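You operate a simulated robot arm through the tools that you are given. There is no shell and no other tool. Be economical: measure what you need, move in short steps, check, and stop when the job is done.

The job below is to be done with a simulated robot arm. You get a single attempt, and the scene is never put back.

JOB
Put the seed packet labelled "zinnia" from the plywood board in the brown paper pot and the seed packet labelled "basil" in the white bowl. Fetch the pink begonia from the plywood board and set it on the blue saucer. Put one of the small cards from the middle of the plant bench on the green saucer. The order is free.

It is judged by the outcome, as a careful person would: the job done as asked, and still so three seconds after it is handed in. It fails if anything else is knocked over, pushed out of place, dropped, spilled or broken.

ROBOT AND FRAMES
A 6-joint arm with a two-finger gripper on a trunk, on a base that drives. Base frame: it is fixed to the floor where the robot stands at the start and does not move with it; the origin is under the middle of the robot, x ahead of it, y to its left, z up; the surface under the hand at the start is at about z = 0.75. Readings come in m, rad, newtons and seconds.
Its first joint turns from -2.601 to 2.601 rad. Places, roughly: brown paper pot (24x24x12 cm) [0.7, 0.3, 0.8]; small card [0.5, -2.75, 0.75]. Payload 1.57 kg.
The tool frame sits at the grasp point between the pads (the TCP): z along the fingers, y along the line on which they close. The tips reach 0.021 m beyond it. The gripper opens to 0.07 m. The gripper's body begins 0.05 m behind the TCP.
Orientation is that of the tool frame in the base frame, as a unit quaternion [x, y, z, w]. With the fingers straight down and closing along the base's y, the tool's x points along the base's -x, its y along +y and its z along -z.

CONTROLS
- The arm moves only by the tool send_rows. Its argument "moves" is one flat list of numbers, 7 for each row, row after row: the shift along the base's x, y, z in m, then the turn, a rotation vector about the base's x, y, z in rad, then the opening in per cent of the stroke, from 0 (shut) to 100 (fully open). In form: [x, y, z, rx, ry, rz, claw, x, y, z, rx, ry, rz, claw, ...]. A call has 1 to 10 rows; each row shifts and turns the commanded pose from where the row before left it. Each row takes 0.2 s and may step no farther than 0.05 m and 0.15 rad from the row before; otherwise, or with a gripper value out of range, the whole call is refused. A pose out of reach is approached as far as the arm can. The call stops where the force on the tool passes 40 N (or 10 N more than at its start, if that is more) or the arm is blocked; 0.2 s more then pass. The fingers move at their own pace and stop on an object; they squeeze with about 30 N. The grip force told is the motor's: it shows also when the fingers shut on nothing. Time passes only in rows, and 0.2 s behind the last, so rows that do not move let the fingers close. The reply holds the time, the measured pose of the TCP, the force on the tool along the base axes, the opening and the grip force, in the units named above and with some noise, with the torque about the TCP (base axes, N m) and any sound that the robot's microphone picked up.
- Cameras (640 x 400 px; columns grow to the right, rows downward): "scene" is now at [0.0259, 0.1655, 1.7612]; the picture's right is [-0.08, -1.00, 0.00], its down [-0.84, 0.07, -0.54] and it looks along [0.54, -0.04, -0.84] (base axes); focal length 296 px, centre (320, 200). "wrist" rides on the gripper at [0.079, 0.004, -0.081] in the tool frame; the picture's right is [-0.05, 1.00, 0.00], its down [-0.67, -0.04, -0.74] and it looks along [-0.74, -0.04, 0.67] (tool axes); focal length 256 px, centre (320, 200).
- camera(camera): a new picture of that camera. It takes no simulated time.
- slide_trunk(by): slides the trunk up (or, below 0, down) by that many m; the arm and the scene camera ride with it, the base frame stays. It gives what a move gives, with no picture.
- base_move(legs): drives the robot by 1 to 6 legs, each [ahead, turn to the left] in m and rad, along the robot's own axes; the way and the turn of a leg run together, so that a leg with both is an arc; at most 1.5 m and 3.142 rad a leg. The arm and the cameras ride along, it lands a little off, and it stops where it bumps. It gives what a move gives.
- turn_head(pan, tilt): turns the head with the scene camera to pan (to the left, within 2.705 rad either way) and tilt (down, from -0.506 to 1.204), counted from straight ahead of the robot. It gives what a move gives.
- pixel_to_xyz(camera, pixels): for up to 12 pixels [column, row] of the newest picture of that camera ("zoom" is the newest enlarged one), the place [x, y, z] in the base frame of the surface seen there, good to about 0.002 m. It takes no simulated time.
- enlarge(camera, box): a new picture of the part [left, top, right, bottom] of that camera's present view, enlarged. It takes no simulated time.
- hand_in(): hands the job in; it is judged then, once.

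Go step by step. Measure first, check grasps and placings, and put right what went wrong. The budget is 110 turns and 98 pictures, counting those below and the enlarged ones. Unless the task says otherwise, let go and move clear before handing in.

The tools are called by a JSON object that holds its "api" and its "payload". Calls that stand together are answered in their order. send_rows: Moves the arm, as the interface text tells. Its arguments: {"type":"object","properties":{"moves":{"type":"array"}},"required":["moves"]} The other tools are called the same way: slide_trunk (by) slides the trunk up or down; base_move (legs) drives the base; turn_head (pan, tilt) turns the head that bears the scene camera; camera (camera) takes a picture; pixel_to_xyz (camera, pixels) gives the place of the surface under pixels of a picture; enlarge (camera, box) takes an enlarged picture of a part of a camera's view; hand_in () hands the job in.

At the start:

```text
time: 0.0
tool_pos: [0.655, 0.422, 1.1088]
orientation: [-0.003, 1.0, 0.0, 0.0]
ft_force: [0.2, 0.5, 0.0]
torque: [0.0, 0.0, 0.01]
grip_width: 0.0697
finger_force: 0.1
trunk travel left (down, up): [-0.79, 0.18]
robot x, y, heading: [0.0016, 0.0002, -0.002]
head pan, tilt: [-0.082, 1.004]
```

scene: 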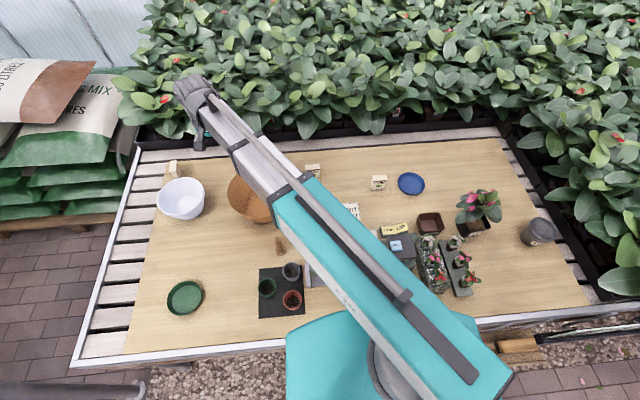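
wrist: 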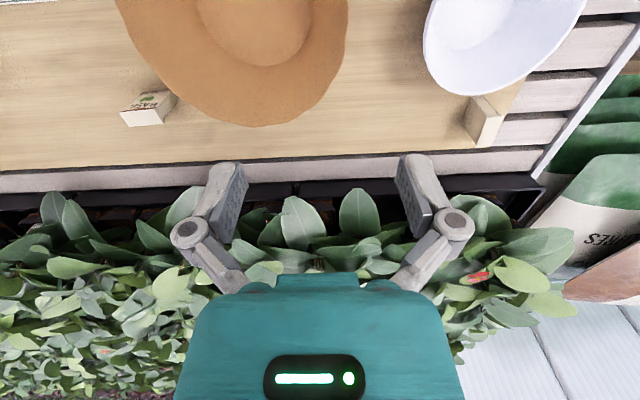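

The scene shows a bench with the bowl (180,198), green saucer (185,297), blue saucer (411,184), begonia (478,210), and several packets around (380,182), (312,170), (350,210), (395,230), (173,168). I'll enlarge to read the labels.

{"api": "enlarge", "payload": {"camera": "scene", "box": [290, 150, 450, 250]}}

{"api": "enlarge", "payload": {"camera": "scene", "box": [380, 160, 580, 310]}}

{"api": "enlarge", "payload": {"camera": "scene", "box": [120, 140, 330, 330]}}

{"api": "pixel_to_xyz", "payload": {"camera": "scene", "pixels": [[180, 198], [185, 297], [411, 184], [478, 210], [380, 182], [312, 170], [350, 210], [395, 230], [173, 168], [473, 228], [250, 200], [282, 245]]}}

```text
4.00 times, centred on (370, 200) of scene
```

zoom: 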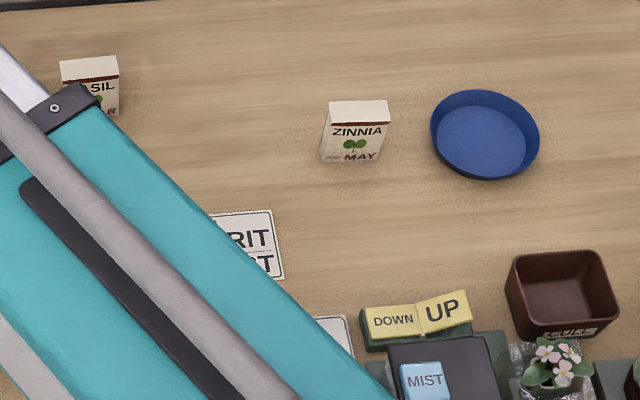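

```text
2.67 times, centred on (480, 235) of scene
```

zoom: 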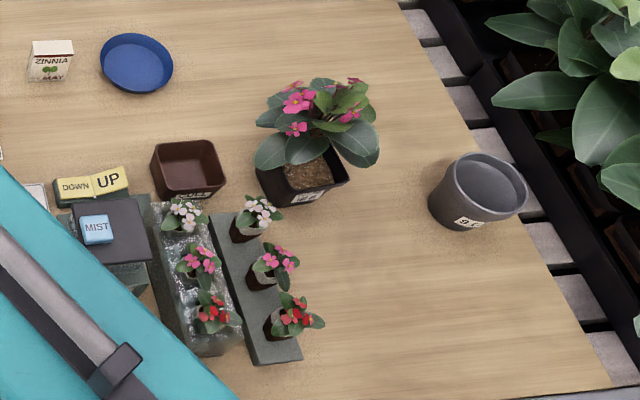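

```text
2.11 times, centred on (225, 235) of scene
```

zoom: 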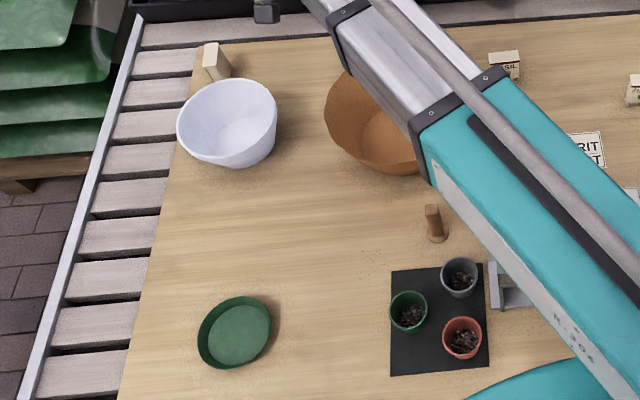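

```text
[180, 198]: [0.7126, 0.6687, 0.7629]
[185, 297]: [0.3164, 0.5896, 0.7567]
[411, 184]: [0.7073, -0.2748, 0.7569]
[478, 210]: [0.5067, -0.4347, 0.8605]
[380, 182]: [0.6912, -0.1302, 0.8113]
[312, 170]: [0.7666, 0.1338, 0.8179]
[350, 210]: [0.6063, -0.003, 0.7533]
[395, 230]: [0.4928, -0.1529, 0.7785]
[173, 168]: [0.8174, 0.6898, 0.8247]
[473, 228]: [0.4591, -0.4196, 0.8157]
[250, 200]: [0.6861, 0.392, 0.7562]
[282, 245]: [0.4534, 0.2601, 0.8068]
```

The small card lies at another bench on the right; there are a big pink plant and rows of small white/pink/red ones. I'll zoom in on those.

{"api": "enlarge", "payload": {"camera": "scene", "box": [425, 225, 505, 305]}}

{"api": "enlarge", "payload": {"camera": "scene", "box": [445, 175, 525, 245]}}

{"api": "turn_head", "payload": {"pan": -1.4, "tilt": 0.7}}

{"api": "camera", "payload": {"camera": "scene"}}

```text
5.00 times, centred on (465, 265) of scene
```

zoom: 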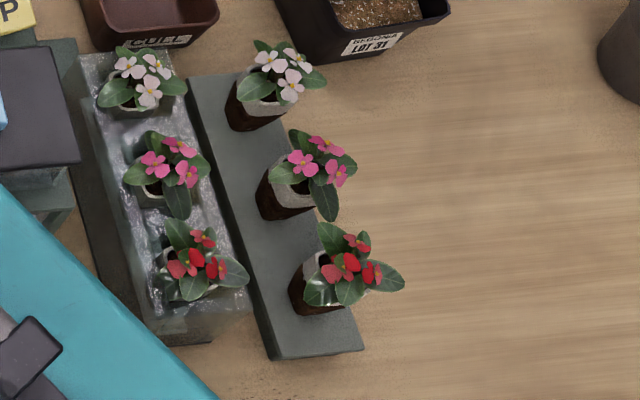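

```text
5.71 times, centred on (485, 210) of scene
```

zoom: 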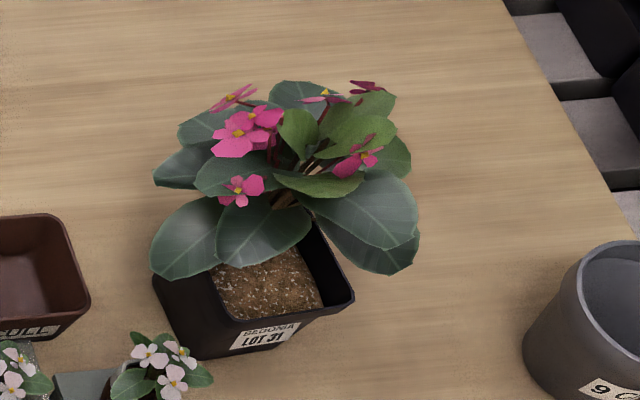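

```text
time: 1.5
tool_pos: [0.6558, 0.422, 1.108]
orientation: [-0.003, 1.0, 0.0, 0.0]
ft_force: [-0.3, 0.3, 1.1]
torque: [-0.01, 0.04, -0.01]
grip_width: 0.0697
finger_force: 0.0
trunk travel left (down, up): [-0.79, 0.18]
robot x, y, heading: [0.0016, 0.0036, -0.002]
head pan, tilt: [-1.4, 0.7]
```

```text
90 pictures are left
```

scene: 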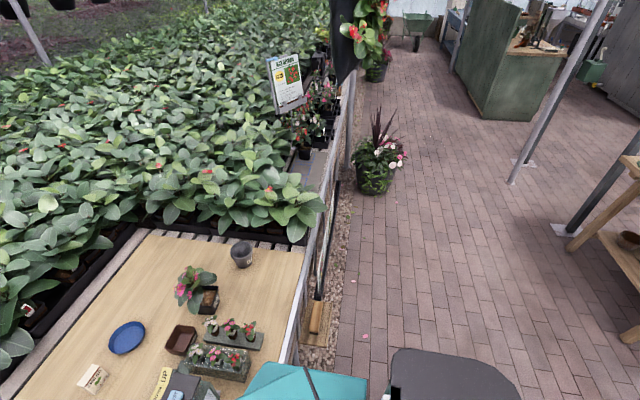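

Big pot's label reads "BEGONIA LOT 31". Now find the place (0.5,-2.75,0.75) of the cards.

{"api": "pixel_to_xyz", "payload": {"camera": "scene", "pixels": [[305, 152], [320, 160], [630, 235], [288, 90], [600, 255], [300, 240], [345, 180]]}}

{"api": "turn_head", "payload": {"pan": -2.1, "tilt": 0.5}}

{"api": "camera", "payload": {"camera": "scene"}}

```text
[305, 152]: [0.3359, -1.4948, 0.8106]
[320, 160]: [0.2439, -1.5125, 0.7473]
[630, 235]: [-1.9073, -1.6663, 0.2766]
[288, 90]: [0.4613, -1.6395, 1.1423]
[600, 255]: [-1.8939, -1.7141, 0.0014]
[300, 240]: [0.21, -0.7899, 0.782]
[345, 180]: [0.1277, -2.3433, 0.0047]
```

```text
time: 2.5
tool_pos: [0.6564, 0.4225, 1.109]
orientation: [-0.004, 1.0, 0.001, 0.001]
ft_force: [-0.1, -0.2, 0.2]
torque: [0.02, 0.01, 0.01]
grip_width: 0.0702
finger_force: 0.0
trunk travel left (down, up): [-0.79, 0.18]
robot x, y, heading: [0.0011, 0.0037, -0.003]
head pan, tilt: [-2.1, 0.499]
```

```text
89 pictures are left
```

scene: 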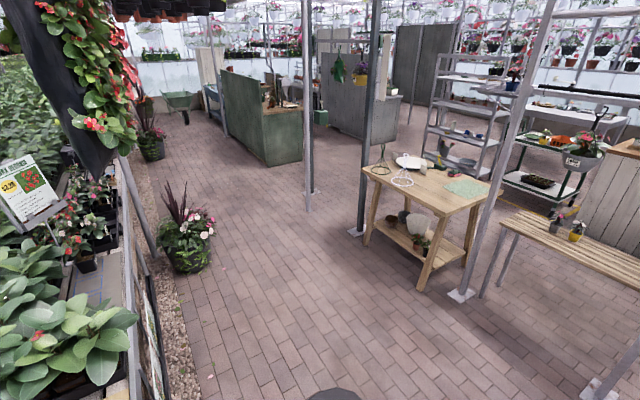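

The card bench is further along the same bench at the right; I'll do the packets first. I move the arm over toward zinnia (0.69,-0.13), turning to close across its thickness, then look again.

{"api": "send_rows", "payload": {"moves": [0.003, -0.05, 0, 0, 0, -0.15, 100, 0.003, -0.05, 0, 0, 0, -0.15, 100, 0.003, -0.05, 0, 0, 0, -0.15, 100, 0.003, -0.05, 0, 0, 0, -0.15, 100, 0.003, -0.05, 0, 0, 0, -0.15, 100, 0.003, -0.05, 0, 0, 0, -0.15, 100, 0.003, -0.05, 0, 0, 0, -0.15, 100, 0.003, -0.05, 0, 0, 0, -0.15, 100, 0.003, -0.05, 0, 0, 0, -0.15, 100, 0.003, -0.05, 0, 0, 0, -0.15, 100]}}

{"api": "send_rows", "payload": {"moves": [0.002, -0.05, 0, 0, 0, -0.0708, 100, 0, 0, 0, 0, 0, 0, 100]}}

{"api": "turn_head", "payload": {"pan": 0.2, "tilt": 1.0}}

{"api": "camera", "payload": {"camera": "scene"}}

{"api": "camera", "payload": {"camera": "wrist"}}

```text
time: 4.8
tool_pos: [0.6853, -0.0795, 1.1088]
orientation: [0.679, 0.734, 0.0, 0.0]
ft_force: [0.4, -0.1, -0.1]
torque: [0.0, 0.01, 0.02]
grip_width: 0.0699
finger_force: 0.0
trunk travel left (down, up): [-0.79, 0.18]
robot x, y, heading: [0.0021, -0.001, -0.006]
head pan, tilt: [-2.1, 0.499]
```

```text
time: 5.3
tool_pos: [0.6886, -0.1316, 1.1081]
orientation: [0.705, 0.709, 0.0, 0.0]
ft_force: [-0.1, -0.3, -0.6]
torque: [0.01, 0.01, 0.03]
grip_width: 0.0699
finger_force: 0.1
trunk travel left (down, up): [-0.79, 0.18]
robot x, y, heading: [-0.0015, -0.0001, 0.001]
head pan, tilt: [-2.1, 0.499]
```

```text
time: 7.5
tool_pos: [0.6885, -0.1292, 1.1093]
orientation: [0.705, 0.709, -0.001, 0.0]
ft_force: [-0.1, -0.6, -0.5]
torque: [0.0, 0.0, 0.02]
grip_width: 0.0699
finger_force: 0.0
trunk travel left (down, up): [-0.79, 0.18]
robot x, y, heading: [-0.0012, 0.0011, -0.001]
head pan, tilt: [0.201, 1.0]
```

```text
88 pictures are left
```

scene: 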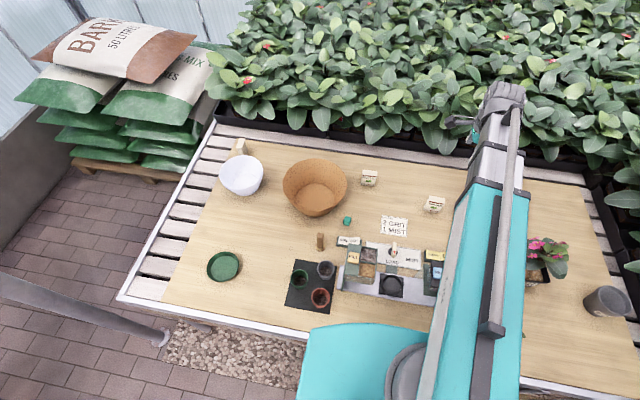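

```text
87 pictures are left
```

wrist: 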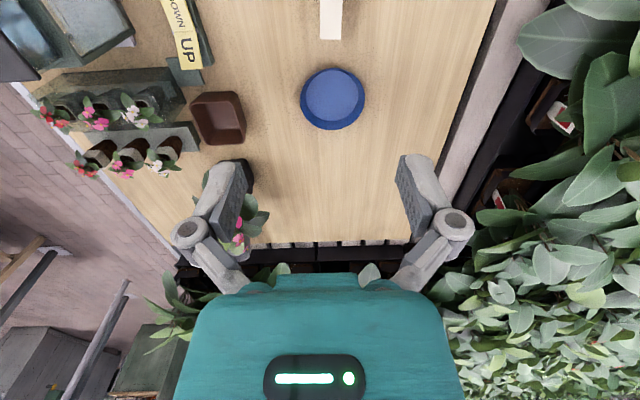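

There's a panel with notes at (393,226) and machine buttons; I'll read them and zoom on the packets.

{"api": "enlarge", "payload": {"camera": "scene", "box": [325, 205, 455, 305]}}

{"api": "enlarge", "payload": {"camera": "scene", "box": [350, 160, 455, 225]}}

{"api": "pixel_to_xyz", "payload": {"camera": "zoom", "pixels": [[72, 64], [170, 70], [105, 85], [75, 140], [160, 148], [465, 225], [575, 225], [510, 250], [465, 300], [540, 320], [475, 212], [580, 218]]}}

```text
4.00 times, centred on (390, 255) of scene
```

zoom: 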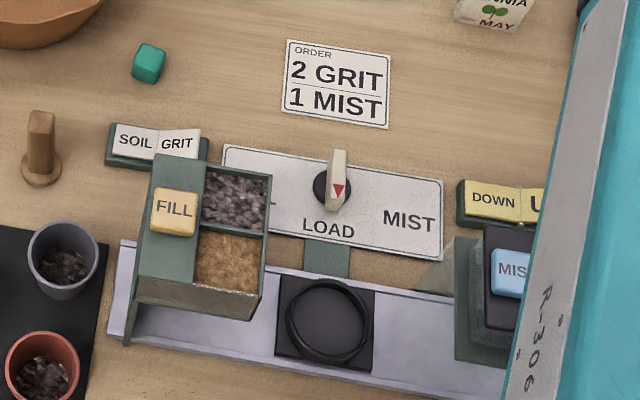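

```text
6.10 times, centred on (402, 192) of scene
```

zoom: 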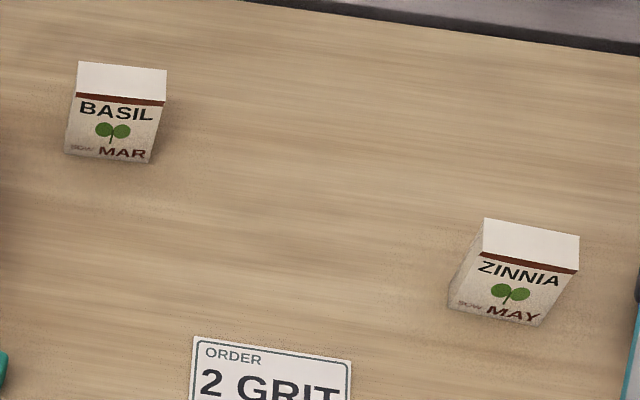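

```text
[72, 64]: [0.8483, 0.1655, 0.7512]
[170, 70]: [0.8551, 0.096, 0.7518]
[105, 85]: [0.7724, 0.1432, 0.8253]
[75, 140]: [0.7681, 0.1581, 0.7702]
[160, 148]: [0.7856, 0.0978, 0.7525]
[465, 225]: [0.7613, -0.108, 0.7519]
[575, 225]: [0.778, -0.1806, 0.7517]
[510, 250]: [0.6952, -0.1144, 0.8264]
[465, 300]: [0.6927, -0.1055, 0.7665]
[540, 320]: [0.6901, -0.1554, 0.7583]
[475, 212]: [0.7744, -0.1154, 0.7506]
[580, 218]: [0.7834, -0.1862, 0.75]
```

Two packets confirmed (BASIL, ZINNIA). I'll measure top faces of both packets, and pot/bowl.

{"api": "pixel_to_xyz", "payload": {"camera": "zoom", "pixels": [[487, 223], [575, 237], [571, 267], [484, 251], [80, 65], [164, 71], [163, 98], [79, 91], [500, 310], [110, 150]]}}

{"api": "pixel_to_xyz", "payload": {"camera": "scene", "pixels": [[285, 182], [347, 182], [314, 162], [316, 198], [312, 215], [243, 176], [220, 172], [262, 176], [240, 158], [240, 147], [243, 194]]}}

```text
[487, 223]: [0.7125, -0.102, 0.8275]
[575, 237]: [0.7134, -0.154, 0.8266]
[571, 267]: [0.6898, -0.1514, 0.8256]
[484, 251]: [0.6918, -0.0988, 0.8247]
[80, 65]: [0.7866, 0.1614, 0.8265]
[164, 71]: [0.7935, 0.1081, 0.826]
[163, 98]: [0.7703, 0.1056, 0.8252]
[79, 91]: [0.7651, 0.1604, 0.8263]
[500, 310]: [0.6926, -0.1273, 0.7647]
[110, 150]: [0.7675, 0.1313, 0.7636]
```

```text
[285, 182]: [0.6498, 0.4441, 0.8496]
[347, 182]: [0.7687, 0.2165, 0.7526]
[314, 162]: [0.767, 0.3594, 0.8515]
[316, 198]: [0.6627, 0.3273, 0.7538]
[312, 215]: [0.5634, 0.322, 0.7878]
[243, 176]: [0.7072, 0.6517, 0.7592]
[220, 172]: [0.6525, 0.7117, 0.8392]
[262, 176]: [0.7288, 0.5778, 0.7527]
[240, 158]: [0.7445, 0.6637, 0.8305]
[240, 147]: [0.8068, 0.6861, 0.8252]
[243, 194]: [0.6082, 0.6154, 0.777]
```

Zinnia stands at x 0.690–0.714, y≈-0.127, top 0.8265; centre (0.702,-0.127). I descend over it to TCP z≈0.80 with fingers straddling its thickness.

{"api": "send_rows", "payload": {"moves": [0.0135, 0.002, -0.045, 0, 0, 0, 100, 0, 0, -0.05, 0, 0, 0, 100, 0, 0, -0.05, 0, 0, 0, 100, 0, 0, -0.05, 0, 0, 0, 100, 0, 0, -0.04, 0, 0, 0, 100, 0, 0, -0.03, 0, 0, 0, 100, 0, 0, 0, 0, 0, 0, 100]}}

{"api": "camera", "payload": {"camera": "wrist"}}

```text
time: 9.1
tool_pos: [0.7013, -0.1276, 1.1073]
orientation: [0.704, 0.71, 0.0, 0.0]
ft_force: [0.4, 0.1, 0.3]
torque: [0.0, 0.03, 0.02]
grip_width: 0.07
finger_force: 0.1
out of reach, approached as far as the arm can: row 1, 2, 3, 4, 5, 6
trunk travel left (down, up): [-0.79, 0.18]
robot x, y, heading: [0.0018, -0.0013, -0.004]
head pan, tilt: [0.201, 1.0]
```

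```text
84 pictures are left
```

wrist: 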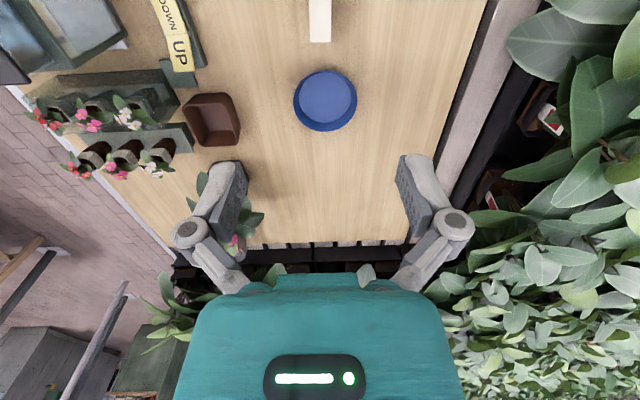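

The arm can't go lower at this trunk height; the TCP stays at 1.107. I slide the trunk down 0.2 and check.

{"api": "slide_trunk", "payload": {"by": -0.2}}

{"api": "send_rows", "payload": {"moves": [0, 0, 0, 0, 0, 0, 100]}}

```text
time: 11.2
tool_pos: [0.7007, -0.1254, 0.9095]
orientation: [0.704, 0.71, 0.0, 0.0]
ft_force: [-0.3, 0.1, -0.2]
torque: [0.01, 0.0, 0.01]
grip_width: 0.0698
finger_force: 0.0
trunk travel left (down, up): [-0.59, 0.38]
robot x, y, heading: [-0.0008, 0.0016, -0.004]
head pan, tilt: [0.201, 1.0]
```

```text
time: 11.7
tool_pos: [0.701, -0.1272, 0.9088]
orientation: [0.704, 0.71, 0.0, 0.001]
ft_force: [0.5, -0.5, 0.1]
torque: [0.0, 0.01, 0.0]
grip_width: 0.0699
finger_force: 0.0
trunk travel left (down, up): [-0.59, 0.38]
robot x, y, heading: [-0.0024, 0.0017, 0.002]
head pan, tilt: [0.201, 1.0]
```

Now at 0.909. Test whether it can go lower with arm.

{"api": "send_rows", "payload": {"moves": [0, 0, -0.03, 0, 0, 0, 100, 0, 0, 0, 0, 0, 0, 100]}}

{"api": "enlarge", "payload": {"camera": "scene", "box": [330, 120, 570, 300]}}

```text
time: 12.2
tool_pos: [0.7007, -0.1268, 0.9089]
orientation: [0.704, 0.71, 0.0, 0.001]
ft_force: [0.1, -0.2, 1.3]
torque: [-0.02, 0.02, 0.0]
grip_width: 0.0702
finger_force: 0.0
out of reach, approached as far as the arm can: row 1
trunk travel left (down, up): [-0.59, 0.38]
robot x, y, heading: [0.0013, 0.0026, -0.002]
head pan, tilt: [0.201, 1.0]
```

```text
2.22 times, centred on (450, 210) of scene
```

zoom: 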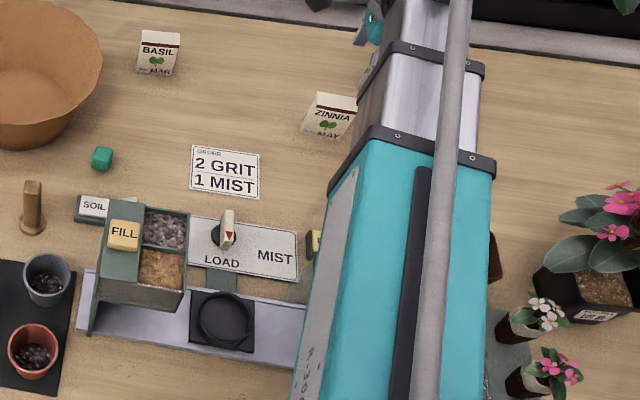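

The arm itself can't lower; only the trunk seems to. I'll measure the boom's height to know clearance over the objects beneath.

{"api": "pixel_to_xyz", "payload": {"camera": "zoom", "pixels": [[445, 30], [430, 100], [400, 160], [350, 250], [330, 350], [440, 350], [375, 25]]}}

{"api": "camera", "payload": {"camera": "scene"}}

```text
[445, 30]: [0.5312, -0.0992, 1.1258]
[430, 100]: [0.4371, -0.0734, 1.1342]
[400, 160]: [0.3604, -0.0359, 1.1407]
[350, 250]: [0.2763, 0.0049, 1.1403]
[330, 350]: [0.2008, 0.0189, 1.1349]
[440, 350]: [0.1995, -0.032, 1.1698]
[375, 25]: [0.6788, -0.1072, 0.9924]
```

```text
82 pictures are left
```

scene: 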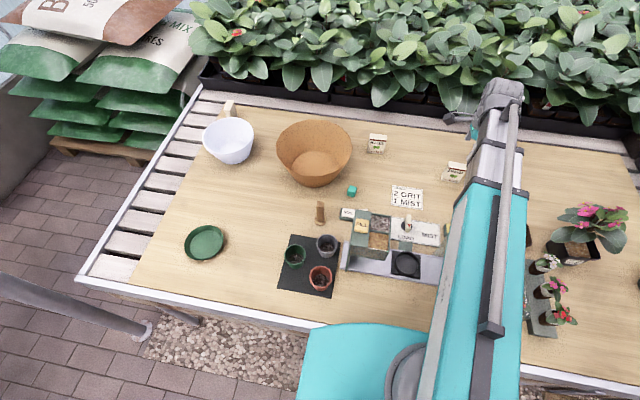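

The boom is level with its top at z≈1.14, well above the objects; lowering 0.109 keeps it clear. I'll lower the trunk onto the packet.

{"api": "slide_trunk", "payload": {"by": -0.108}}

{"api": "camera", "payload": {"camera": "wrist"}}

{"api": "send_rows", "payload": {"moves": [0, 0, 0, 0, 0, 0, 30, 0, 0, 0, 0, 0, 0, 20, 0, 0, 0, 0, 0, 0, 10, 0, 0, 0, 0, 0, 0, 10]}}

```text
time: 13.7
tool_pos: [0.7006, -0.1271, 0.7993]
orientation: [0.704, 0.71, 0.0, -0.001]
ft_force: [-0.2, 0.4, 0.8]
torque: [0.0, -0.01, 0.03]
grip_width: 0.0697
finger_force: 0.1
trunk travel left (down, up): [-0.482, 0.488]
robot x, y, heading: [0.0006, 0.0015, -0.005]
head pan, tilt: [0.201, 1.0]
```

```text
81 pictures are left
```

wrist: 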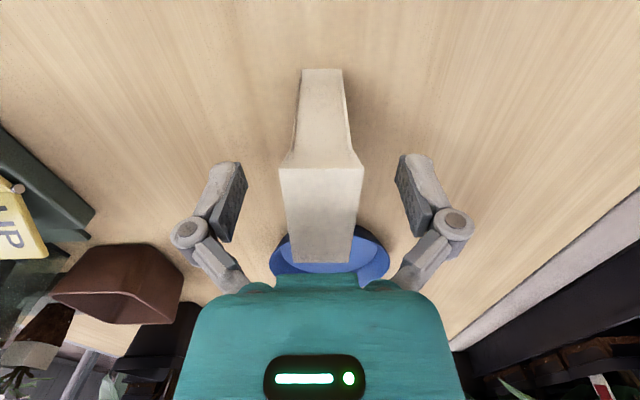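

```text
time: 14.7
tool_pos: [0.7006, -0.1265, 0.8001]
orientation: [0.704, 0.71, -0.001, 0.0]
ft_force: [0.3, -0.6, 1.7]
torque: [0.0, 0.01, 0.02]
grip_width: 0.0249
finger_force: 29.8
trunk travel left (down, up): [-0.482, 0.488]
robot x, y, heading: [-0.0017, 0.0008, -0.004]
head pan, tilt: [0.201, 1.0]
```

Gripped at 0.0249 m. I lift, testing whether rows can raise the hand.

{"api": "send_rows", "payload": {"moves": [0, 0, 0.03, 0, 0, 0, 10, 0, 0, 0.05, 0, 0, 0, 10, 0, 0, 0.05, 0, 0, 0, 10, 0, 0, 0.05, 0, 0, 0, 10]}}

```text
time: 15.7
tool_pos: [0.7008, -0.1269, 0.8008]
orientation: [0.704, 0.71, 0.0, 0.0]
ft_force: [-0.2, -0.1, 2.6]
torque: [-0.03, 0.01, 0.03]
grip_width: 0.0246
finger_force: 29.7
out of reach, approached as far as the arm can: row 1, 2, 3, 4
trunk travel left (down, up): [-0.482, 0.488]
robot x, y, heading: [0.0041, 0.0024, -0.004]
head pan, tilt: [0.201, 1.0]
```

Vertical moves come only from the trunk. I raise it 0.18, carry the packet over the pot (centre ≈0.665,0.33), and look.

{"api": "slide_trunk", "payload": {"by": 0.18}}

{"api": "send_rows", "payload": {"moves": [-0.0036, 0.0457, 0, 0, 0, 0, 10, -0.0036, 0.0457, 0, 0, 0, 0, 10, -0.0036, 0.0457, 0, 0, 0, 0, 10, -0.0036, 0.0457, 0, 0, 0, 0, 10, -0.0036, 0.0457, 0, 0, 0, 0, 10, -0.0036, 0.0457, 0, 0, 0, 0, 10, -0.0036, 0.0457, 0, 0, 0, 0, 10, -0.0036, 0.0457, 0, 0, 0, 0, 10, -0.0036, 0.0457, 0, 0, 0, 0, 10, -0.0036, 0.0457, 0, 0, 0, 0, 10]}}

{"api": "camera", "payload": {"camera": "wrist"}}

{"api": "camera", "payload": {"camera": "scene"}}

```text
time: 17.6
tool_pos: [0.7004, -0.1265, 0.9808]
orientation: [0.704, 0.71, 0.0, 0.0]
ft_force: [0.0, -0.4, -0.9]
torque: [-0.02, 0.03, -0.01]
grip_width: 0.0246
finger_force: 30.1
trunk travel left (down, up): [-0.662, 0.308]
robot x, y, heading: [-0.0005, 0.0042, -0.006]
head pan, tilt: [0.201, 1.0]
```

```text
time: 19.9
tool_pos: [0.6631, 0.331, 0.9801]
orientation: [0.705, 0.71, 0.0, -0.001]
ft_force: [0.0, -0.4, -0.1]
torque: [0.01, 0.01, 0.0]
grip_width: 0.0248
finger_force: 29.6
trunk travel left (down, up): [-0.662, 0.308]
robot x, y, heading: [0.0018, 0.0003, 0.0]
head pan, tilt: [0.201, 1.0]
```

```text
80 pictures are left
```

wrist: 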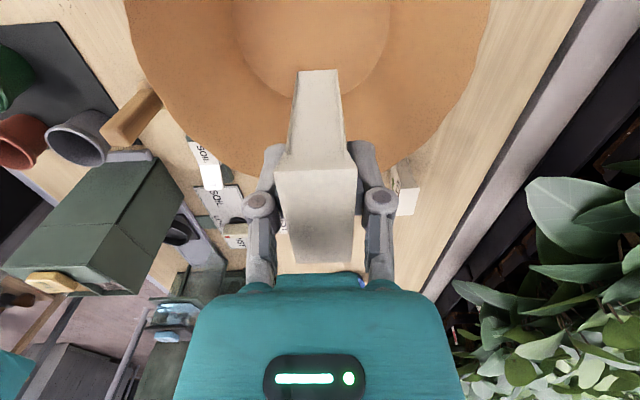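

```text
79 pictures are left
```

scene: 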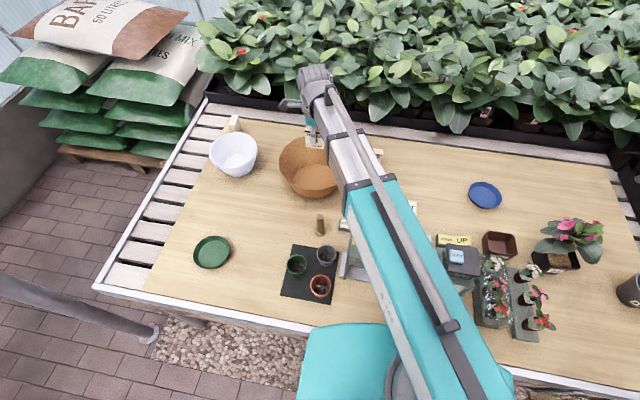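

The pot's flat bottom shows at around (320,45) in the wrist view; I measure its rim and floor.

{"api": "pixel_to_xyz", "payload": {"camera": "wrist", "pixels": [[250, 50], [375, 50], [315, 40], [315, 10], [265, 85], [360, 90], [130, 20], [485, 20], [210, 150], [420, 150]]}}

{"api": "pixel_to_xyz", "payload": {"camera": "scene", "pixels": [[281, 158], [310, 196], [338, 178], [308, 180], [285, 180], [330, 190]]}}

```text
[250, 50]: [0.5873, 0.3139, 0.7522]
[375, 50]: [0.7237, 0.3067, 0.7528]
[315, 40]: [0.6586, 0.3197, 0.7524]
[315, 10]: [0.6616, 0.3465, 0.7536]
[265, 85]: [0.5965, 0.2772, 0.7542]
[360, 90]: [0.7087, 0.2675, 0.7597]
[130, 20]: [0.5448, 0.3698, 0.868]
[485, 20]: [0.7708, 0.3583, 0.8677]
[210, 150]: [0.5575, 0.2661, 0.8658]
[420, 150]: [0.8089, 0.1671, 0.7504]
```

```text
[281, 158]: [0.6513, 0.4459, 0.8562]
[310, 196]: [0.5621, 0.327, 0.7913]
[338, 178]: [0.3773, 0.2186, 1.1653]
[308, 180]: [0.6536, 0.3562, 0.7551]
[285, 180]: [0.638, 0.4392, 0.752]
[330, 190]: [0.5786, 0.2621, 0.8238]
```

Pot floor z≈0.753, centred around (0.658,0.33). Lower 0.173 and release gently.

{"api": "slide_trunk", "payload": {"by": -0.173}}

{"api": "send_rows", "payload": {"moves": [0, 0, 0, 0, 0, 0, 45, 0, 0, 0, 0, 0, 0, 60, 0, 0, 0, 0, 0, 0, 90, 0, 0, 0, 0, 0, 0, 90, 0, 0, 0, 0, 0, 0, 90]}}

{"api": "slide_trunk", "payload": {"by": 0.18}}

{"api": "camera", "payload": {"camera": "wrist"}}

```text
time: 21.8
tool_pos: [0.663, 0.3305, 0.8084]
orientation: [0.704, 0.711, 0.0, 0.0]
ft_force: [0.2, -0.8, -0.3]
torque: [-0.02, -0.04, 0.0]
grip_width: 0.0248
finger_force: 30.1
trunk travel left (down, up): [-0.489, 0.481]
robot x, y, heading: [0.0011, 0.0007, -0.003]
head pan, tilt: [0.201, 1.0]
```

```text
time: 23.0
tool_pos: [0.6632, 0.3308, 0.8073]
orientation: [0.704, 0.71, 0.0, -0.001]
ft_force: [-0.2, 1.2, -0.4]
torque: [0.0, -0.02, -0.01]
grip_width: 0.0631
finger_force: 0.1
trunk travel left (down, up): [-0.489, 0.481]
robot x, y, heading: [0.0016, 0.0036, 0.0]
head pan, tilt: [0.201, 1.0]
```

```text
time: 25.0
tool_pos: [0.6634, 0.3297, 0.9878]
orientation: [0.704, 0.71, 0.0, 0.0]
ft_force: [0.8, -0.5, 0.7]
torque: [0.0, -0.01, -0.03]
grip_width: 0.063
finger_force: 0.0
trunk travel left (down, up): [-0.669, 0.301]
robot x, y, heading: [0.0002, 0.0013, -0.0]
head pan, tilt: [0.201, 1.0]
```

```text
78 pictures are left
```

wrist: 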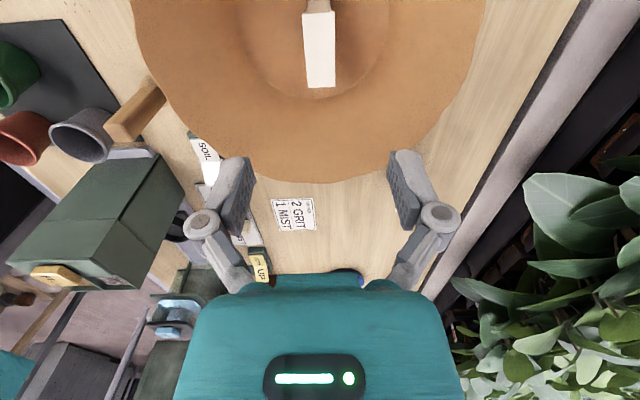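

Zinnia stands in the pot. Next: move over basil (0.779,0.134), yaw +0.12.

{"api": "send_rows", "payload": {"moves": [0.0231, -0.0392, 0, 0, 0, 0.024, 100, 0.0231, -0.0392, 0, 0, 0, 0.024, 100, 0.0231, -0.0392, 0, 0, 0, 0.024, 100, 0.0231, -0.0392, 0, 0, 0, 0.024, 100, 0.0231, -0.0392, 0, 0, 0, 0.024, 100, 0, 0, 0, 0, 0, 0, 100]}}

{"api": "slide_trunk", "payload": {"by": -0.12}}

{"api": "camera", "payload": {"camera": "wrist"}}

```text
time: 26.4
tool_pos: [0.7799, 0.1333, 0.9869]
orientation: [0.66, 0.751, 0.0, 0.0]
ft_force: [-0.1, -0.2, 0.3]
torque: [-0.02, -0.01, 0.01]
grip_width: 0.0701
finger_force: 0.1
trunk travel left (down, up): [-0.669, 0.301]
robot x, y, heading: [0.0047, 0.0012, -0.004]
head pan, tilt: [0.201, 1.0]
```

```text
time: 27.9
tool_pos: [0.7802, 0.1342, 0.8668]
orientation: [0.66, 0.751, 0.0, 0.001]
ft_force: [0.3, 0.2, 0.1]
torque: [0.02, 0.0, 0.0]
grip_width: 0.0702
finger_force: 0.0
trunk travel left (down, up): [-0.549, 0.421]
robot x, y, heading: [-0.0013, -0.0028, 0.001]
head pan, tilt: [0.201, 1.0]
```

```text
77 pictures are left
```

wrist: 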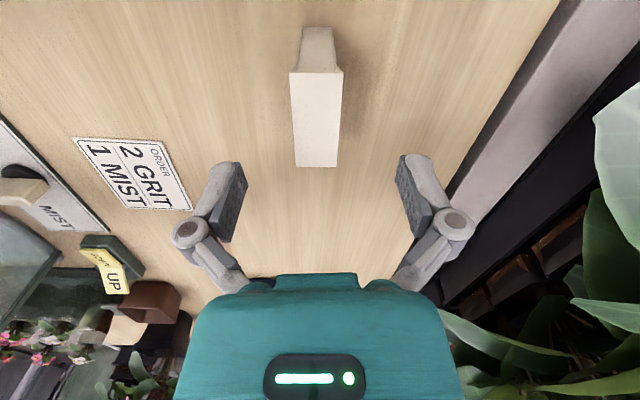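

Aligned over basil. Lower, grip, lift.

{"api": "slide_trunk", "payload": {"by": -0.066}}

{"api": "send_rows", "payload": {"moves": [0, 0, 0, 0, 0, 0, 30, 0, 0, 0, 0, 0, 0, 20, 0, 0, 0, 0, 0, 0, 10, 0, 0, 0, 0, 0, 0, 10]}}

{"api": "slide_trunk", "payload": {"by": 0.2}}

{"api": "camera", "payload": {"camera": "scene"}}

```text
time: 28.9
tool_pos: [0.7798, 0.133, 0.8006]
orientation: [0.66, 0.752, 0.0, 0.0]
ft_force: [-0.1, -0.6, 0.2]
torque: [-0.02, 0.03, 0.0]
grip_width: 0.0698
finger_force: 0.0
trunk travel left (down, up): [-0.483, 0.487]
robot x, y, heading: [-0.0028, 0.001, -0.003]
head pan, tilt: [0.201, 1.0]
```

```text
time: 29.9
tool_pos: [0.7805, 0.134, 0.8008]
orientation: [0.661, 0.751, 0.0, 0.001]
ft_force: [0.5, -0.1, 1.6]
torque: [-0.01, 0.01, 0.0]
grip_width: 0.0247
finger_force: 29.7
trunk travel left (down, up): [-0.483, 0.487]
robot x, y, heading: [0.0021, -0.0001, 0.0]
head pan, tilt: [0.201, 1.0]
```

```text
time: 32.1
tool_pos: [0.7798, 0.1334, 1.0024]
orientation: [0.66, 0.751, 0.0, 0.001]
ft_force: [0.0, -0.3, -0.8]
torque: [0.01, -0.02, -0.04]
grip_width: 0.0249
finger_force: 29.2
trunk travel left (down, up): [-0.683, 0.287]
robot x, y, heading: [-0.0027, 0.0007, -0.006]
head pan, tilt: [0.201, 1.0]
```

```text
76 pictures are left
```

scene: 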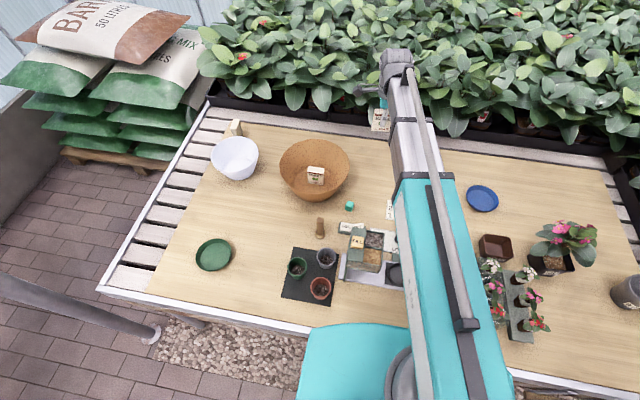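

Basil is held. Now measure the bowl's rim and inside.

{"api": "enlarge", "payload": {"camera": "scene", "box": [200, 110, 280, 190]}}

{"api": "pixel_to_xyz", "payload": {"camera": "scene", "pixels": [[213, 158], [257, 157], [235, 141], [235, 171], [235, 158], [235, 152], [235, 165], [228, 158], [243, 158]]}}

```text
5.00 times, centred on (240, 150) of scene
```

zoom: 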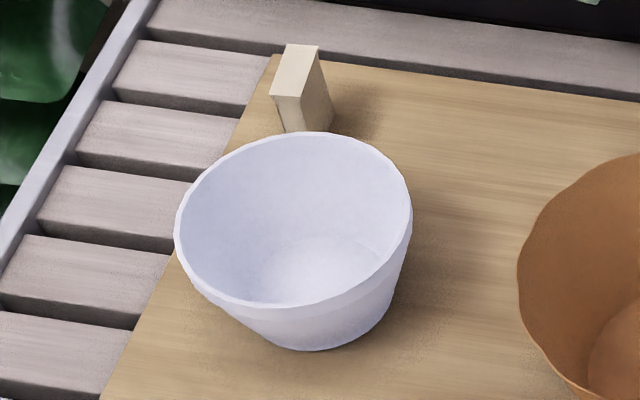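

```text
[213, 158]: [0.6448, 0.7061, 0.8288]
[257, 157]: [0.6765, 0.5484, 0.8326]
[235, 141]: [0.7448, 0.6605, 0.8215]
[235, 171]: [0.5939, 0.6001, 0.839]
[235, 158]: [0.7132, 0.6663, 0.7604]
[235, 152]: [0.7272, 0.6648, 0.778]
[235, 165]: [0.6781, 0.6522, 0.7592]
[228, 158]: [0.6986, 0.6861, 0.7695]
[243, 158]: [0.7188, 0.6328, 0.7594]
```

Bowl centre ≈(0.674,0.63), floor 0.759. Carry basil there.

{"api": "send_rows", "payload": {"moves": [-0.0096, 0.0452, 0, 0, 0, 0, 10, -0.0096, 0.0452, 0, 0, 0, 0, 10, -0.0096, 0.0452, 0, 0, 0, 0, 10, -0.0096, 0.0452, 0, 0, 0, 0, 10, -0.0096, 0.0452, 0, 0, 0, 0, 10, -0.0096, 0.0452, 0, 0, 0, 0, 10, -0.0096, 0.0452, 0, 0, 0, 0, 10, -0.0096, 0.0452, 0, 0, 0, 0, 10, -0.0096, 0.0452, 0, 0, 0, 0, 10, -0.0096, 0.0452, 0, 0, 0, 0, 10]}}

{"api": "send_rows", "payload": {"moves": [-0.0096, 0.0452, 0, 0, 0, 0, 10, 0, 0, 0, 0, 0, 0, 10]}}

{"api": "camera", "payload": {"camera": "wrist"}}

{"api": "pixel_to_xyz", "payload": {"camera": "wrist", "pixels": [[280, 20], [300, 60], [340, 20], [380, 20], [360, 60], [250, 10], [400, 10], [320, 5]]}}

```text
time: 34.3
tool_pos: [0.6832, 0.5827, 1.0022]
orientation: [0.66, 0.751, 0.0, 0.0]
ft_force: [-0.9, -0.5, -0.1]
torque: [0.02, -0.01, 0.0]
grip_width: 0.0248
finger_force: 30.0
trunk travel left (down, up): [-0.683, 0.287]
robot x, y, heading: [0.0014, 0.0027, -0.001]
head pan, tilt: [0.201, 1.0]
```

```text
time: 34.9
tool_pos: [0.6743, 0.6289, 1.0011]
orientation: [0.661, 0.75, 0.0, 0.0]
ft_force: [-0.6, -0.1, -0.8]
torque: [0.0, 0.0, 0.01]
grip_width: 0.0247
finger_force: 30.3
trunk travel left (down, up): [-0.683, 0.287]
robot x, y, heading: [0.0002, -0.0019, -0.003]
head pan, tilt: [0.201, 1.0]
```

```text
74 pictures are left
```

wrist: 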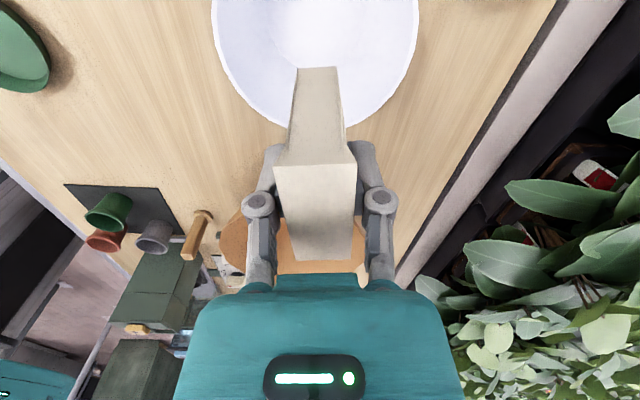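

```text
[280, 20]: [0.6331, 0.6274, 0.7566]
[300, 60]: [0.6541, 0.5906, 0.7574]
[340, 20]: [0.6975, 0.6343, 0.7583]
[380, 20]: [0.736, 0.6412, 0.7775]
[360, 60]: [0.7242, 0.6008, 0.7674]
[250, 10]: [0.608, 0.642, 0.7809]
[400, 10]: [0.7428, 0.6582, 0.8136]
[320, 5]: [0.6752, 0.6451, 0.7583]
```

Bowl floor z≈0.758, centred under the tool. Lower to 0.813 and release.

{"api": "slide_trunk", "payload": {"by": -0.189}}

{"api": "send_rows", "payload": {"moves": [0, 0, 0, 0, 0, 0, 45, 0, 0, 0, 0, 0, 0, 60, 0, 0, 0, 0, 0, 0, 85, 0, 0, 0, 0, 0, 0, 85, 0, 0, 0, 0, 0, 0, 85]}}

{"api": "slide_trunk", "payload": {"by": 0.2}}

{"api": "camera", "payload": {"camera": "wrist"}}

```text
time: 37.0
tool_pos: [0.6752, 0.6295, 0.8126]
orientation: [0.66, 0.751, 0.001, 0.0]
ft_force: [0.0, 0.1, -1.1]
torque: [0.02, -0.02, 0.01]
grip_width: 0.0249
finger_force: 30.0
trunk travel left (down, up): [-0.494, 0.476]
robot x, y, heading: [0.0047, 0.0005, -0.004]
head pan, tilt: [0.201, 1.0]
```

```text
time: 38.2
tool_pos: [0.6749, 0.6298, 0.8135]
orientation: [0.66, 0.751, 0.0, 0.0]
ft_force: [-0.9, -0.1, 0.4]
torque: [0.03, 0.02, 0.03]
grip_width: 0.0595
finger_force: 0.0
trunk travel left (down, up): [-0.494, 0.476]
robot x, y, heading: [0.0001, 0.0015, -0.006]
head pan, tilt: [0.201, 1.0]
```

```text
time: 40.4
tool_pos: [0.6755, 0.6294, 1.0129]
orientation: [0.66, 0.751, 0.0, 0.0]
ft_force: [0.2, 0.2, -0.4]
torque: [0.03, 0.02, -0.02]
grip_width: 0.0596
finger_force: 0.1
trunk travel left (down, up): [-0.694, 0.276]
robot x, y, heading: [0.0022, -0.0003, 0.005]
head pan, tilt: [0.201, 1.0]
```

```text
73 pictures are left
```

wrist: 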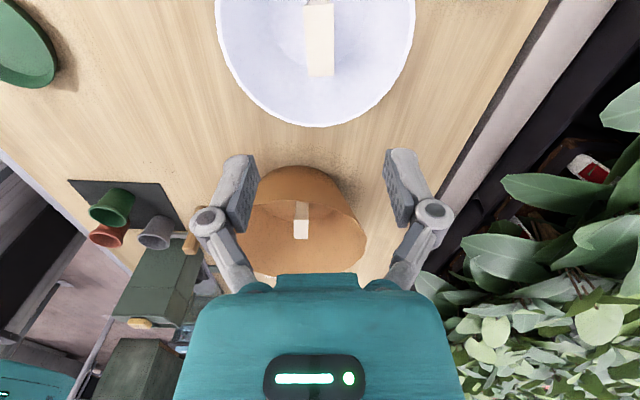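

Both packets are placed. Arm is at the left, so I look at the begonia area on the right.

{"api": "turn_head", "payload": {"pan": -0.7, "tilt": 1.0}}

{"api": "camera", "payload": {"camera": "scene"}}

```text
time: 41.6
tool_pos: [0.6759, 0.6296, 1.0116]
orientation: [0.661, 0.751, -0.001, 0.0]
ft_force: [0.1, -0.3, 0.7]
torque: [0.01, 0.03, -0.03]
grip_width: 0.0593
finger_force: 0.0
trunk travel left (down, up): [-0.694, 0.276]
robot x, y, heading: [0.0, 0.0014, -0.003]
head pan, tilt: [-0.7, 1.0]
```

```text
72 pictures are left
```

scene: 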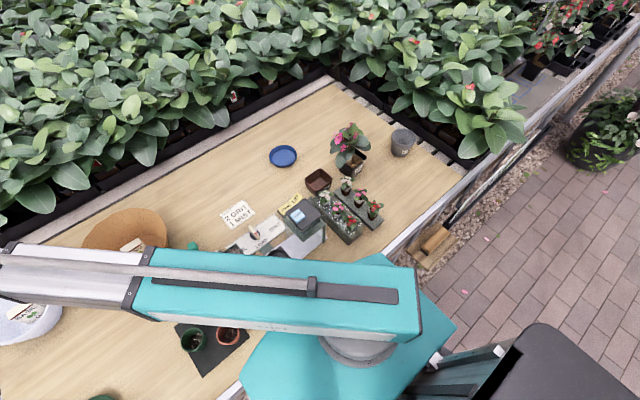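

{"api": "enlarge", "payload": {"camera": "scene", "box": [310, 110, 400, 200]}}

{"api": "pixel_to_xyz", "payload": {"camera": "zoom", "pixels": [[235, 310], [300, 230], [350, 290], [280, 290], [230, 380], [300, 370], [310, 120], [280, 130], [200, 230], [340, 270], [265, 370], [190, 330]]}}

{"api": "enlarge", "payload": {"camera": "scene", "box": [300, 160, 400, 250]}}

```text
4.44 times, centred on (355, 155) of scene
```

zoom: 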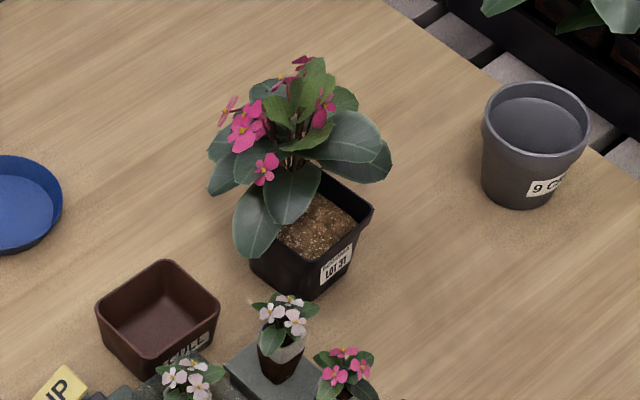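

```text
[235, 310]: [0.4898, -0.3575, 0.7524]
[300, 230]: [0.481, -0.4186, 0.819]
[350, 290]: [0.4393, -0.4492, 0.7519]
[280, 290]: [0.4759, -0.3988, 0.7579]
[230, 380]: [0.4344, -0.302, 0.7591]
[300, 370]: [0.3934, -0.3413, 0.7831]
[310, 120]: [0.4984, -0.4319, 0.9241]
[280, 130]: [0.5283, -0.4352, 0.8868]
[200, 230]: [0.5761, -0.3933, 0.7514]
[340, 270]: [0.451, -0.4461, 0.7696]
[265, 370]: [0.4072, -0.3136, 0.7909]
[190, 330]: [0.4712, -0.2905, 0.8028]
```

```text
4.44 times, centred on (350, 205) of scene
```

zoom: 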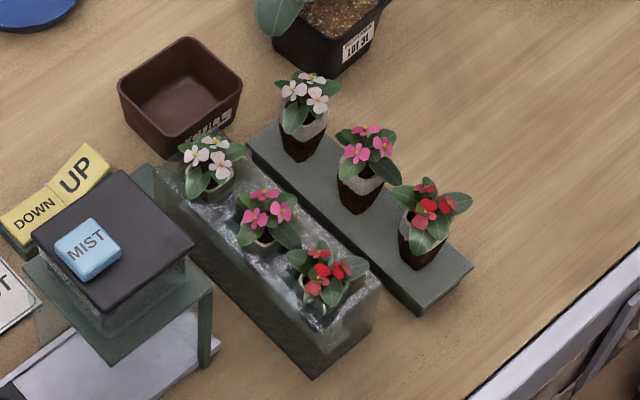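

The large one labelled BEGONIA LOT 31 is the pink begonia. I zoom tighter to measure its pot rim for a rim grasp.

{"api": "enlarge", "payload": {"camera": "scene", "box": [335, 140, 375, 180]}}

```text
10.00 times, centred on (355, 160) of scene
```

zoom: 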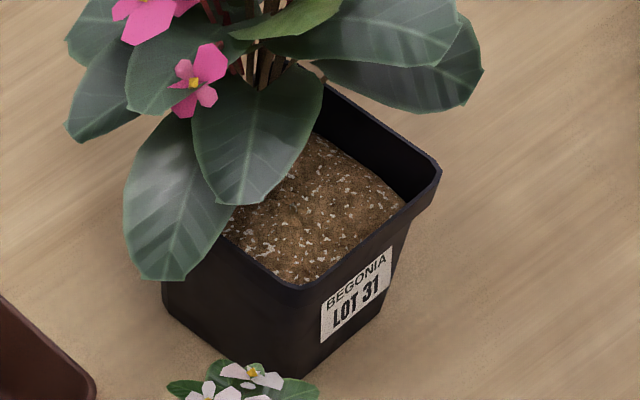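

{"api": "pixel_to_xyz", "payload": {"camera": "zoom", "pixels": [[300, 287], [437, 172], [370, 232], [340, 90], [222, 240], [320, 200], [310, 250], [350, 240], [298, 370], [390, 290], [170, 300], [385, 130]]}}

{"api": "pixel_to_xyz", "payload": {"camera": "scene", "pixels": [[269, 156], [296, 156], [283, 147], [283, 165], [283, 156]]}}

```text
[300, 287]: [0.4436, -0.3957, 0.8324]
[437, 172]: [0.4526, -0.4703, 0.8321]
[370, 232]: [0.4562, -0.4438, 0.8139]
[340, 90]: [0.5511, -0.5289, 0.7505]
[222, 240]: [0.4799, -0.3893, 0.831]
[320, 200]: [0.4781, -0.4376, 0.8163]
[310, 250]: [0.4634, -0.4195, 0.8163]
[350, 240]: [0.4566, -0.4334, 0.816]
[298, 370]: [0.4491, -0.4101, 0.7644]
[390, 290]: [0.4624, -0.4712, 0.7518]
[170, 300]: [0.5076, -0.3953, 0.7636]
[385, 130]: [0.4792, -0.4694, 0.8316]
```

```text
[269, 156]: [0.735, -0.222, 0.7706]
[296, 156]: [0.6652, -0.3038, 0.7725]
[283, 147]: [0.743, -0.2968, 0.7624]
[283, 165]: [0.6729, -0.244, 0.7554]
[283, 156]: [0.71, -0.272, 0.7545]
```

Pot rim: near wall from (0.444,-0.396) to (0.453,-0.470), z 0.832, soil 0.816; yaw ≈0.12, which matches the current tool yaw. I swing the arm there high up to view it from above.

{"api": "send_rows", "payload": {"moves": [-0.0016, -0.047, 0, 0, 0, 0, 100, -0.0016, -0.047, 0, 0, 0, 0, 100, -0.0016, -0.047, 0, 0, 0, 0, 100, -0.0016, -0.047, 0, 0, 0, 0, 100, -0.0016, -0.047, 0, 0, 0, 0, 100, -0.0016, -0.047, 0, 0, 0, 0, 100, -0.0016, -0.047, 0, 0, 0, 0, 100, -0.0016, -0.047, 0, 0, 0, 0, 100, -0.0016, -0.047, 0, 0, 0, 0, 100, -0.0016, -0.047, 0, 0, 0, 0, 100]}}

{"api": "send_rows", "payload": {"moves": [-0.0075, -0.045, 0, 0, 0, 0, 100, -0.0075, -0.045, 0, 0, 0, 0, 100, -0.0075, -0.045, 0, 0, 0, 0, 100, -0.0075, -0.045, 0, 0, 0, 0, 100, -0.0075, -0.045, 0, 0, 0, 0, 100, -0.0075, -0.045, 0, 0, 0, 0, 100, -0.0075, -0.045, 0, 0, 0, 0, 100, -0.0075, -0.045, 0, 0, 0, 0, 100, 0, 0, 0, 0, 0, 0, 100]}}

{"api": "camera", "payload": {"camera": "wrist"}}

```text
time: 43.8
tool_pos: [0.6597, 0.1589, 1.0119]
orientation: [0.659, 0.752, 0.0, 0.0]
ft_force: [0.5, -0.4, 0.3]
torque: [0.0, 0.01, 0.02]
grip_width: 0.0697
finger_force: 0.0
trunk travel left (down, up): [-0.694, 0.276]
robot x, y, heading: [0.0007, 0.0005, 0.0]
head pan, tilt: [-0.7, 1.0]
```

```text
time: 45.8
tool_pos: [0.5965, -0.202, 1.0126]
orientation: [0.659, 0.752, 0.0, 0.0]
ft_force: [0.3, 0.8, -0.3]
torque: [0.0, 0.01, 0.03]
grip_width: 0.0701
finger_force: 0.1
trunk travel left (down, up): [-0.694, 0.276]
robot x, y, heading: [-0.0014, 0.0022, -0.003]
head pan, tilt: [-0.7, 1.0]
```

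```text
68 pictures are left
```

wrist: 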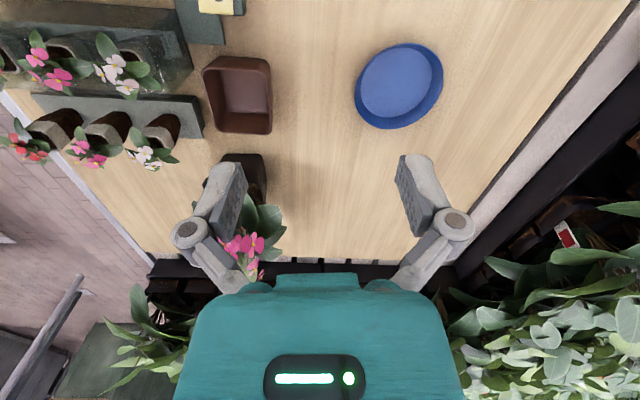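

Continue toward the begonia, stopping short at (0.448,-0.37) to view it.

{"api": "send_rows", "payload": {"moves": [-0.03, -0.034, 0, 0, 0, 0, 100, -0.03, -0.034, 0, 0, 0, 0, 100, -0.03, -0.034, 0, 0, 0, 0, 100, -0.03, -0.034, 0, 0, 0, 0, 100, -0.03, -0.034, 0, 0, 0, 0, 100, 0, 0, 0, 0, 0, 0, 100]}}

{"api": "camera", "payload": {"camera": "wrist"}}

{"api": "camera", "payload": {"camera": "scene"}}

```text
time: 47.2
tool_pos: [0.4489, -0.3696, 1.0135]
orientation: [0.66, 0.751, 0.0, 0.0]
ft_force: [-0.4, 0.5, 0.0]
torque: [0.0, 0.01, -0.02]
grip_width: 0.0697
finger_force: 0.0
trunk travel left (down, up): [-0.694, 0.276]
robot x, y, heading: [0.0008, 0.0031, -0.003]
head pan, tilt: [-0.7, 1.0]
```

```text
67 pictures are left
```

wrist: 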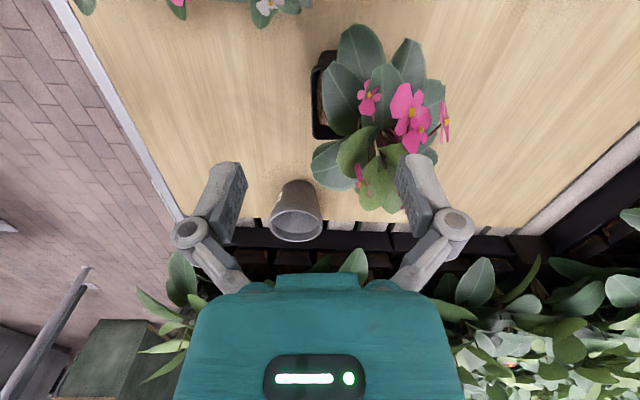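

```text
66 pictures are left
```

scene: 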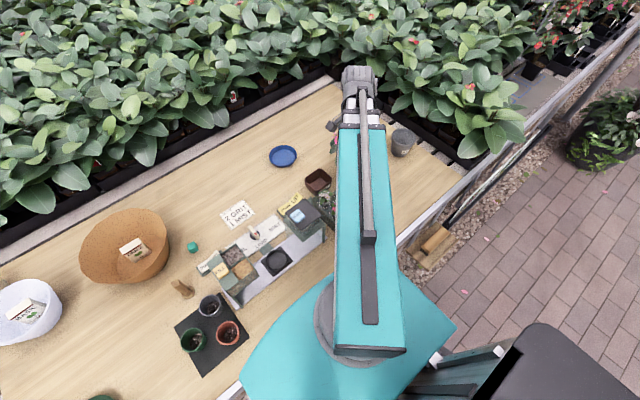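

{"api": "enlarge", "payload": {"camera": "wrist", "box": [270, 10, 470, 220]}}

{"api": "pixel_to_xyz", "payload": {"camera": "wrist", "pixels": [[314, 65], [314, 130], [322, 95], [328, 135], [328, 55], [328, 95], [345, 95], [325, 165], [342, 45], [360, 60], [350, 150], [368, 95]]}}

```text
1.90 times, centred on (370, 115) of wrist
```

zoom: 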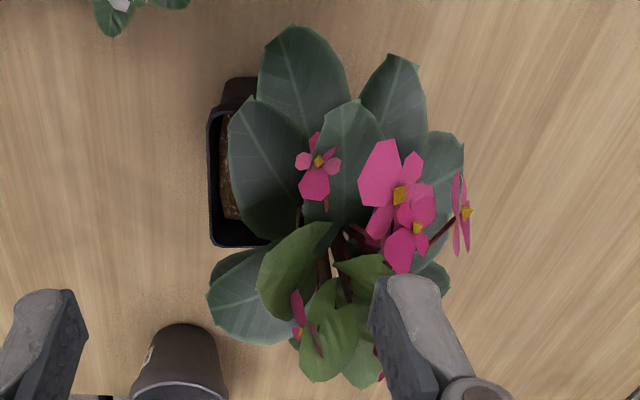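

```text
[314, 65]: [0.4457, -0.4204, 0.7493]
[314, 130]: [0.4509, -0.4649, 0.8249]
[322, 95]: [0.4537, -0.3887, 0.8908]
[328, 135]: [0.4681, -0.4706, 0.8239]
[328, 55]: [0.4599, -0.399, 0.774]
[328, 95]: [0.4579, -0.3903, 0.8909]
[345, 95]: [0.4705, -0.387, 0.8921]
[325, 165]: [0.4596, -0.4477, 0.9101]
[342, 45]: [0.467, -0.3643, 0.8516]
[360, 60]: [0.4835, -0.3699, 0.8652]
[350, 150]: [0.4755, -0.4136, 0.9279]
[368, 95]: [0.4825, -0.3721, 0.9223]
```

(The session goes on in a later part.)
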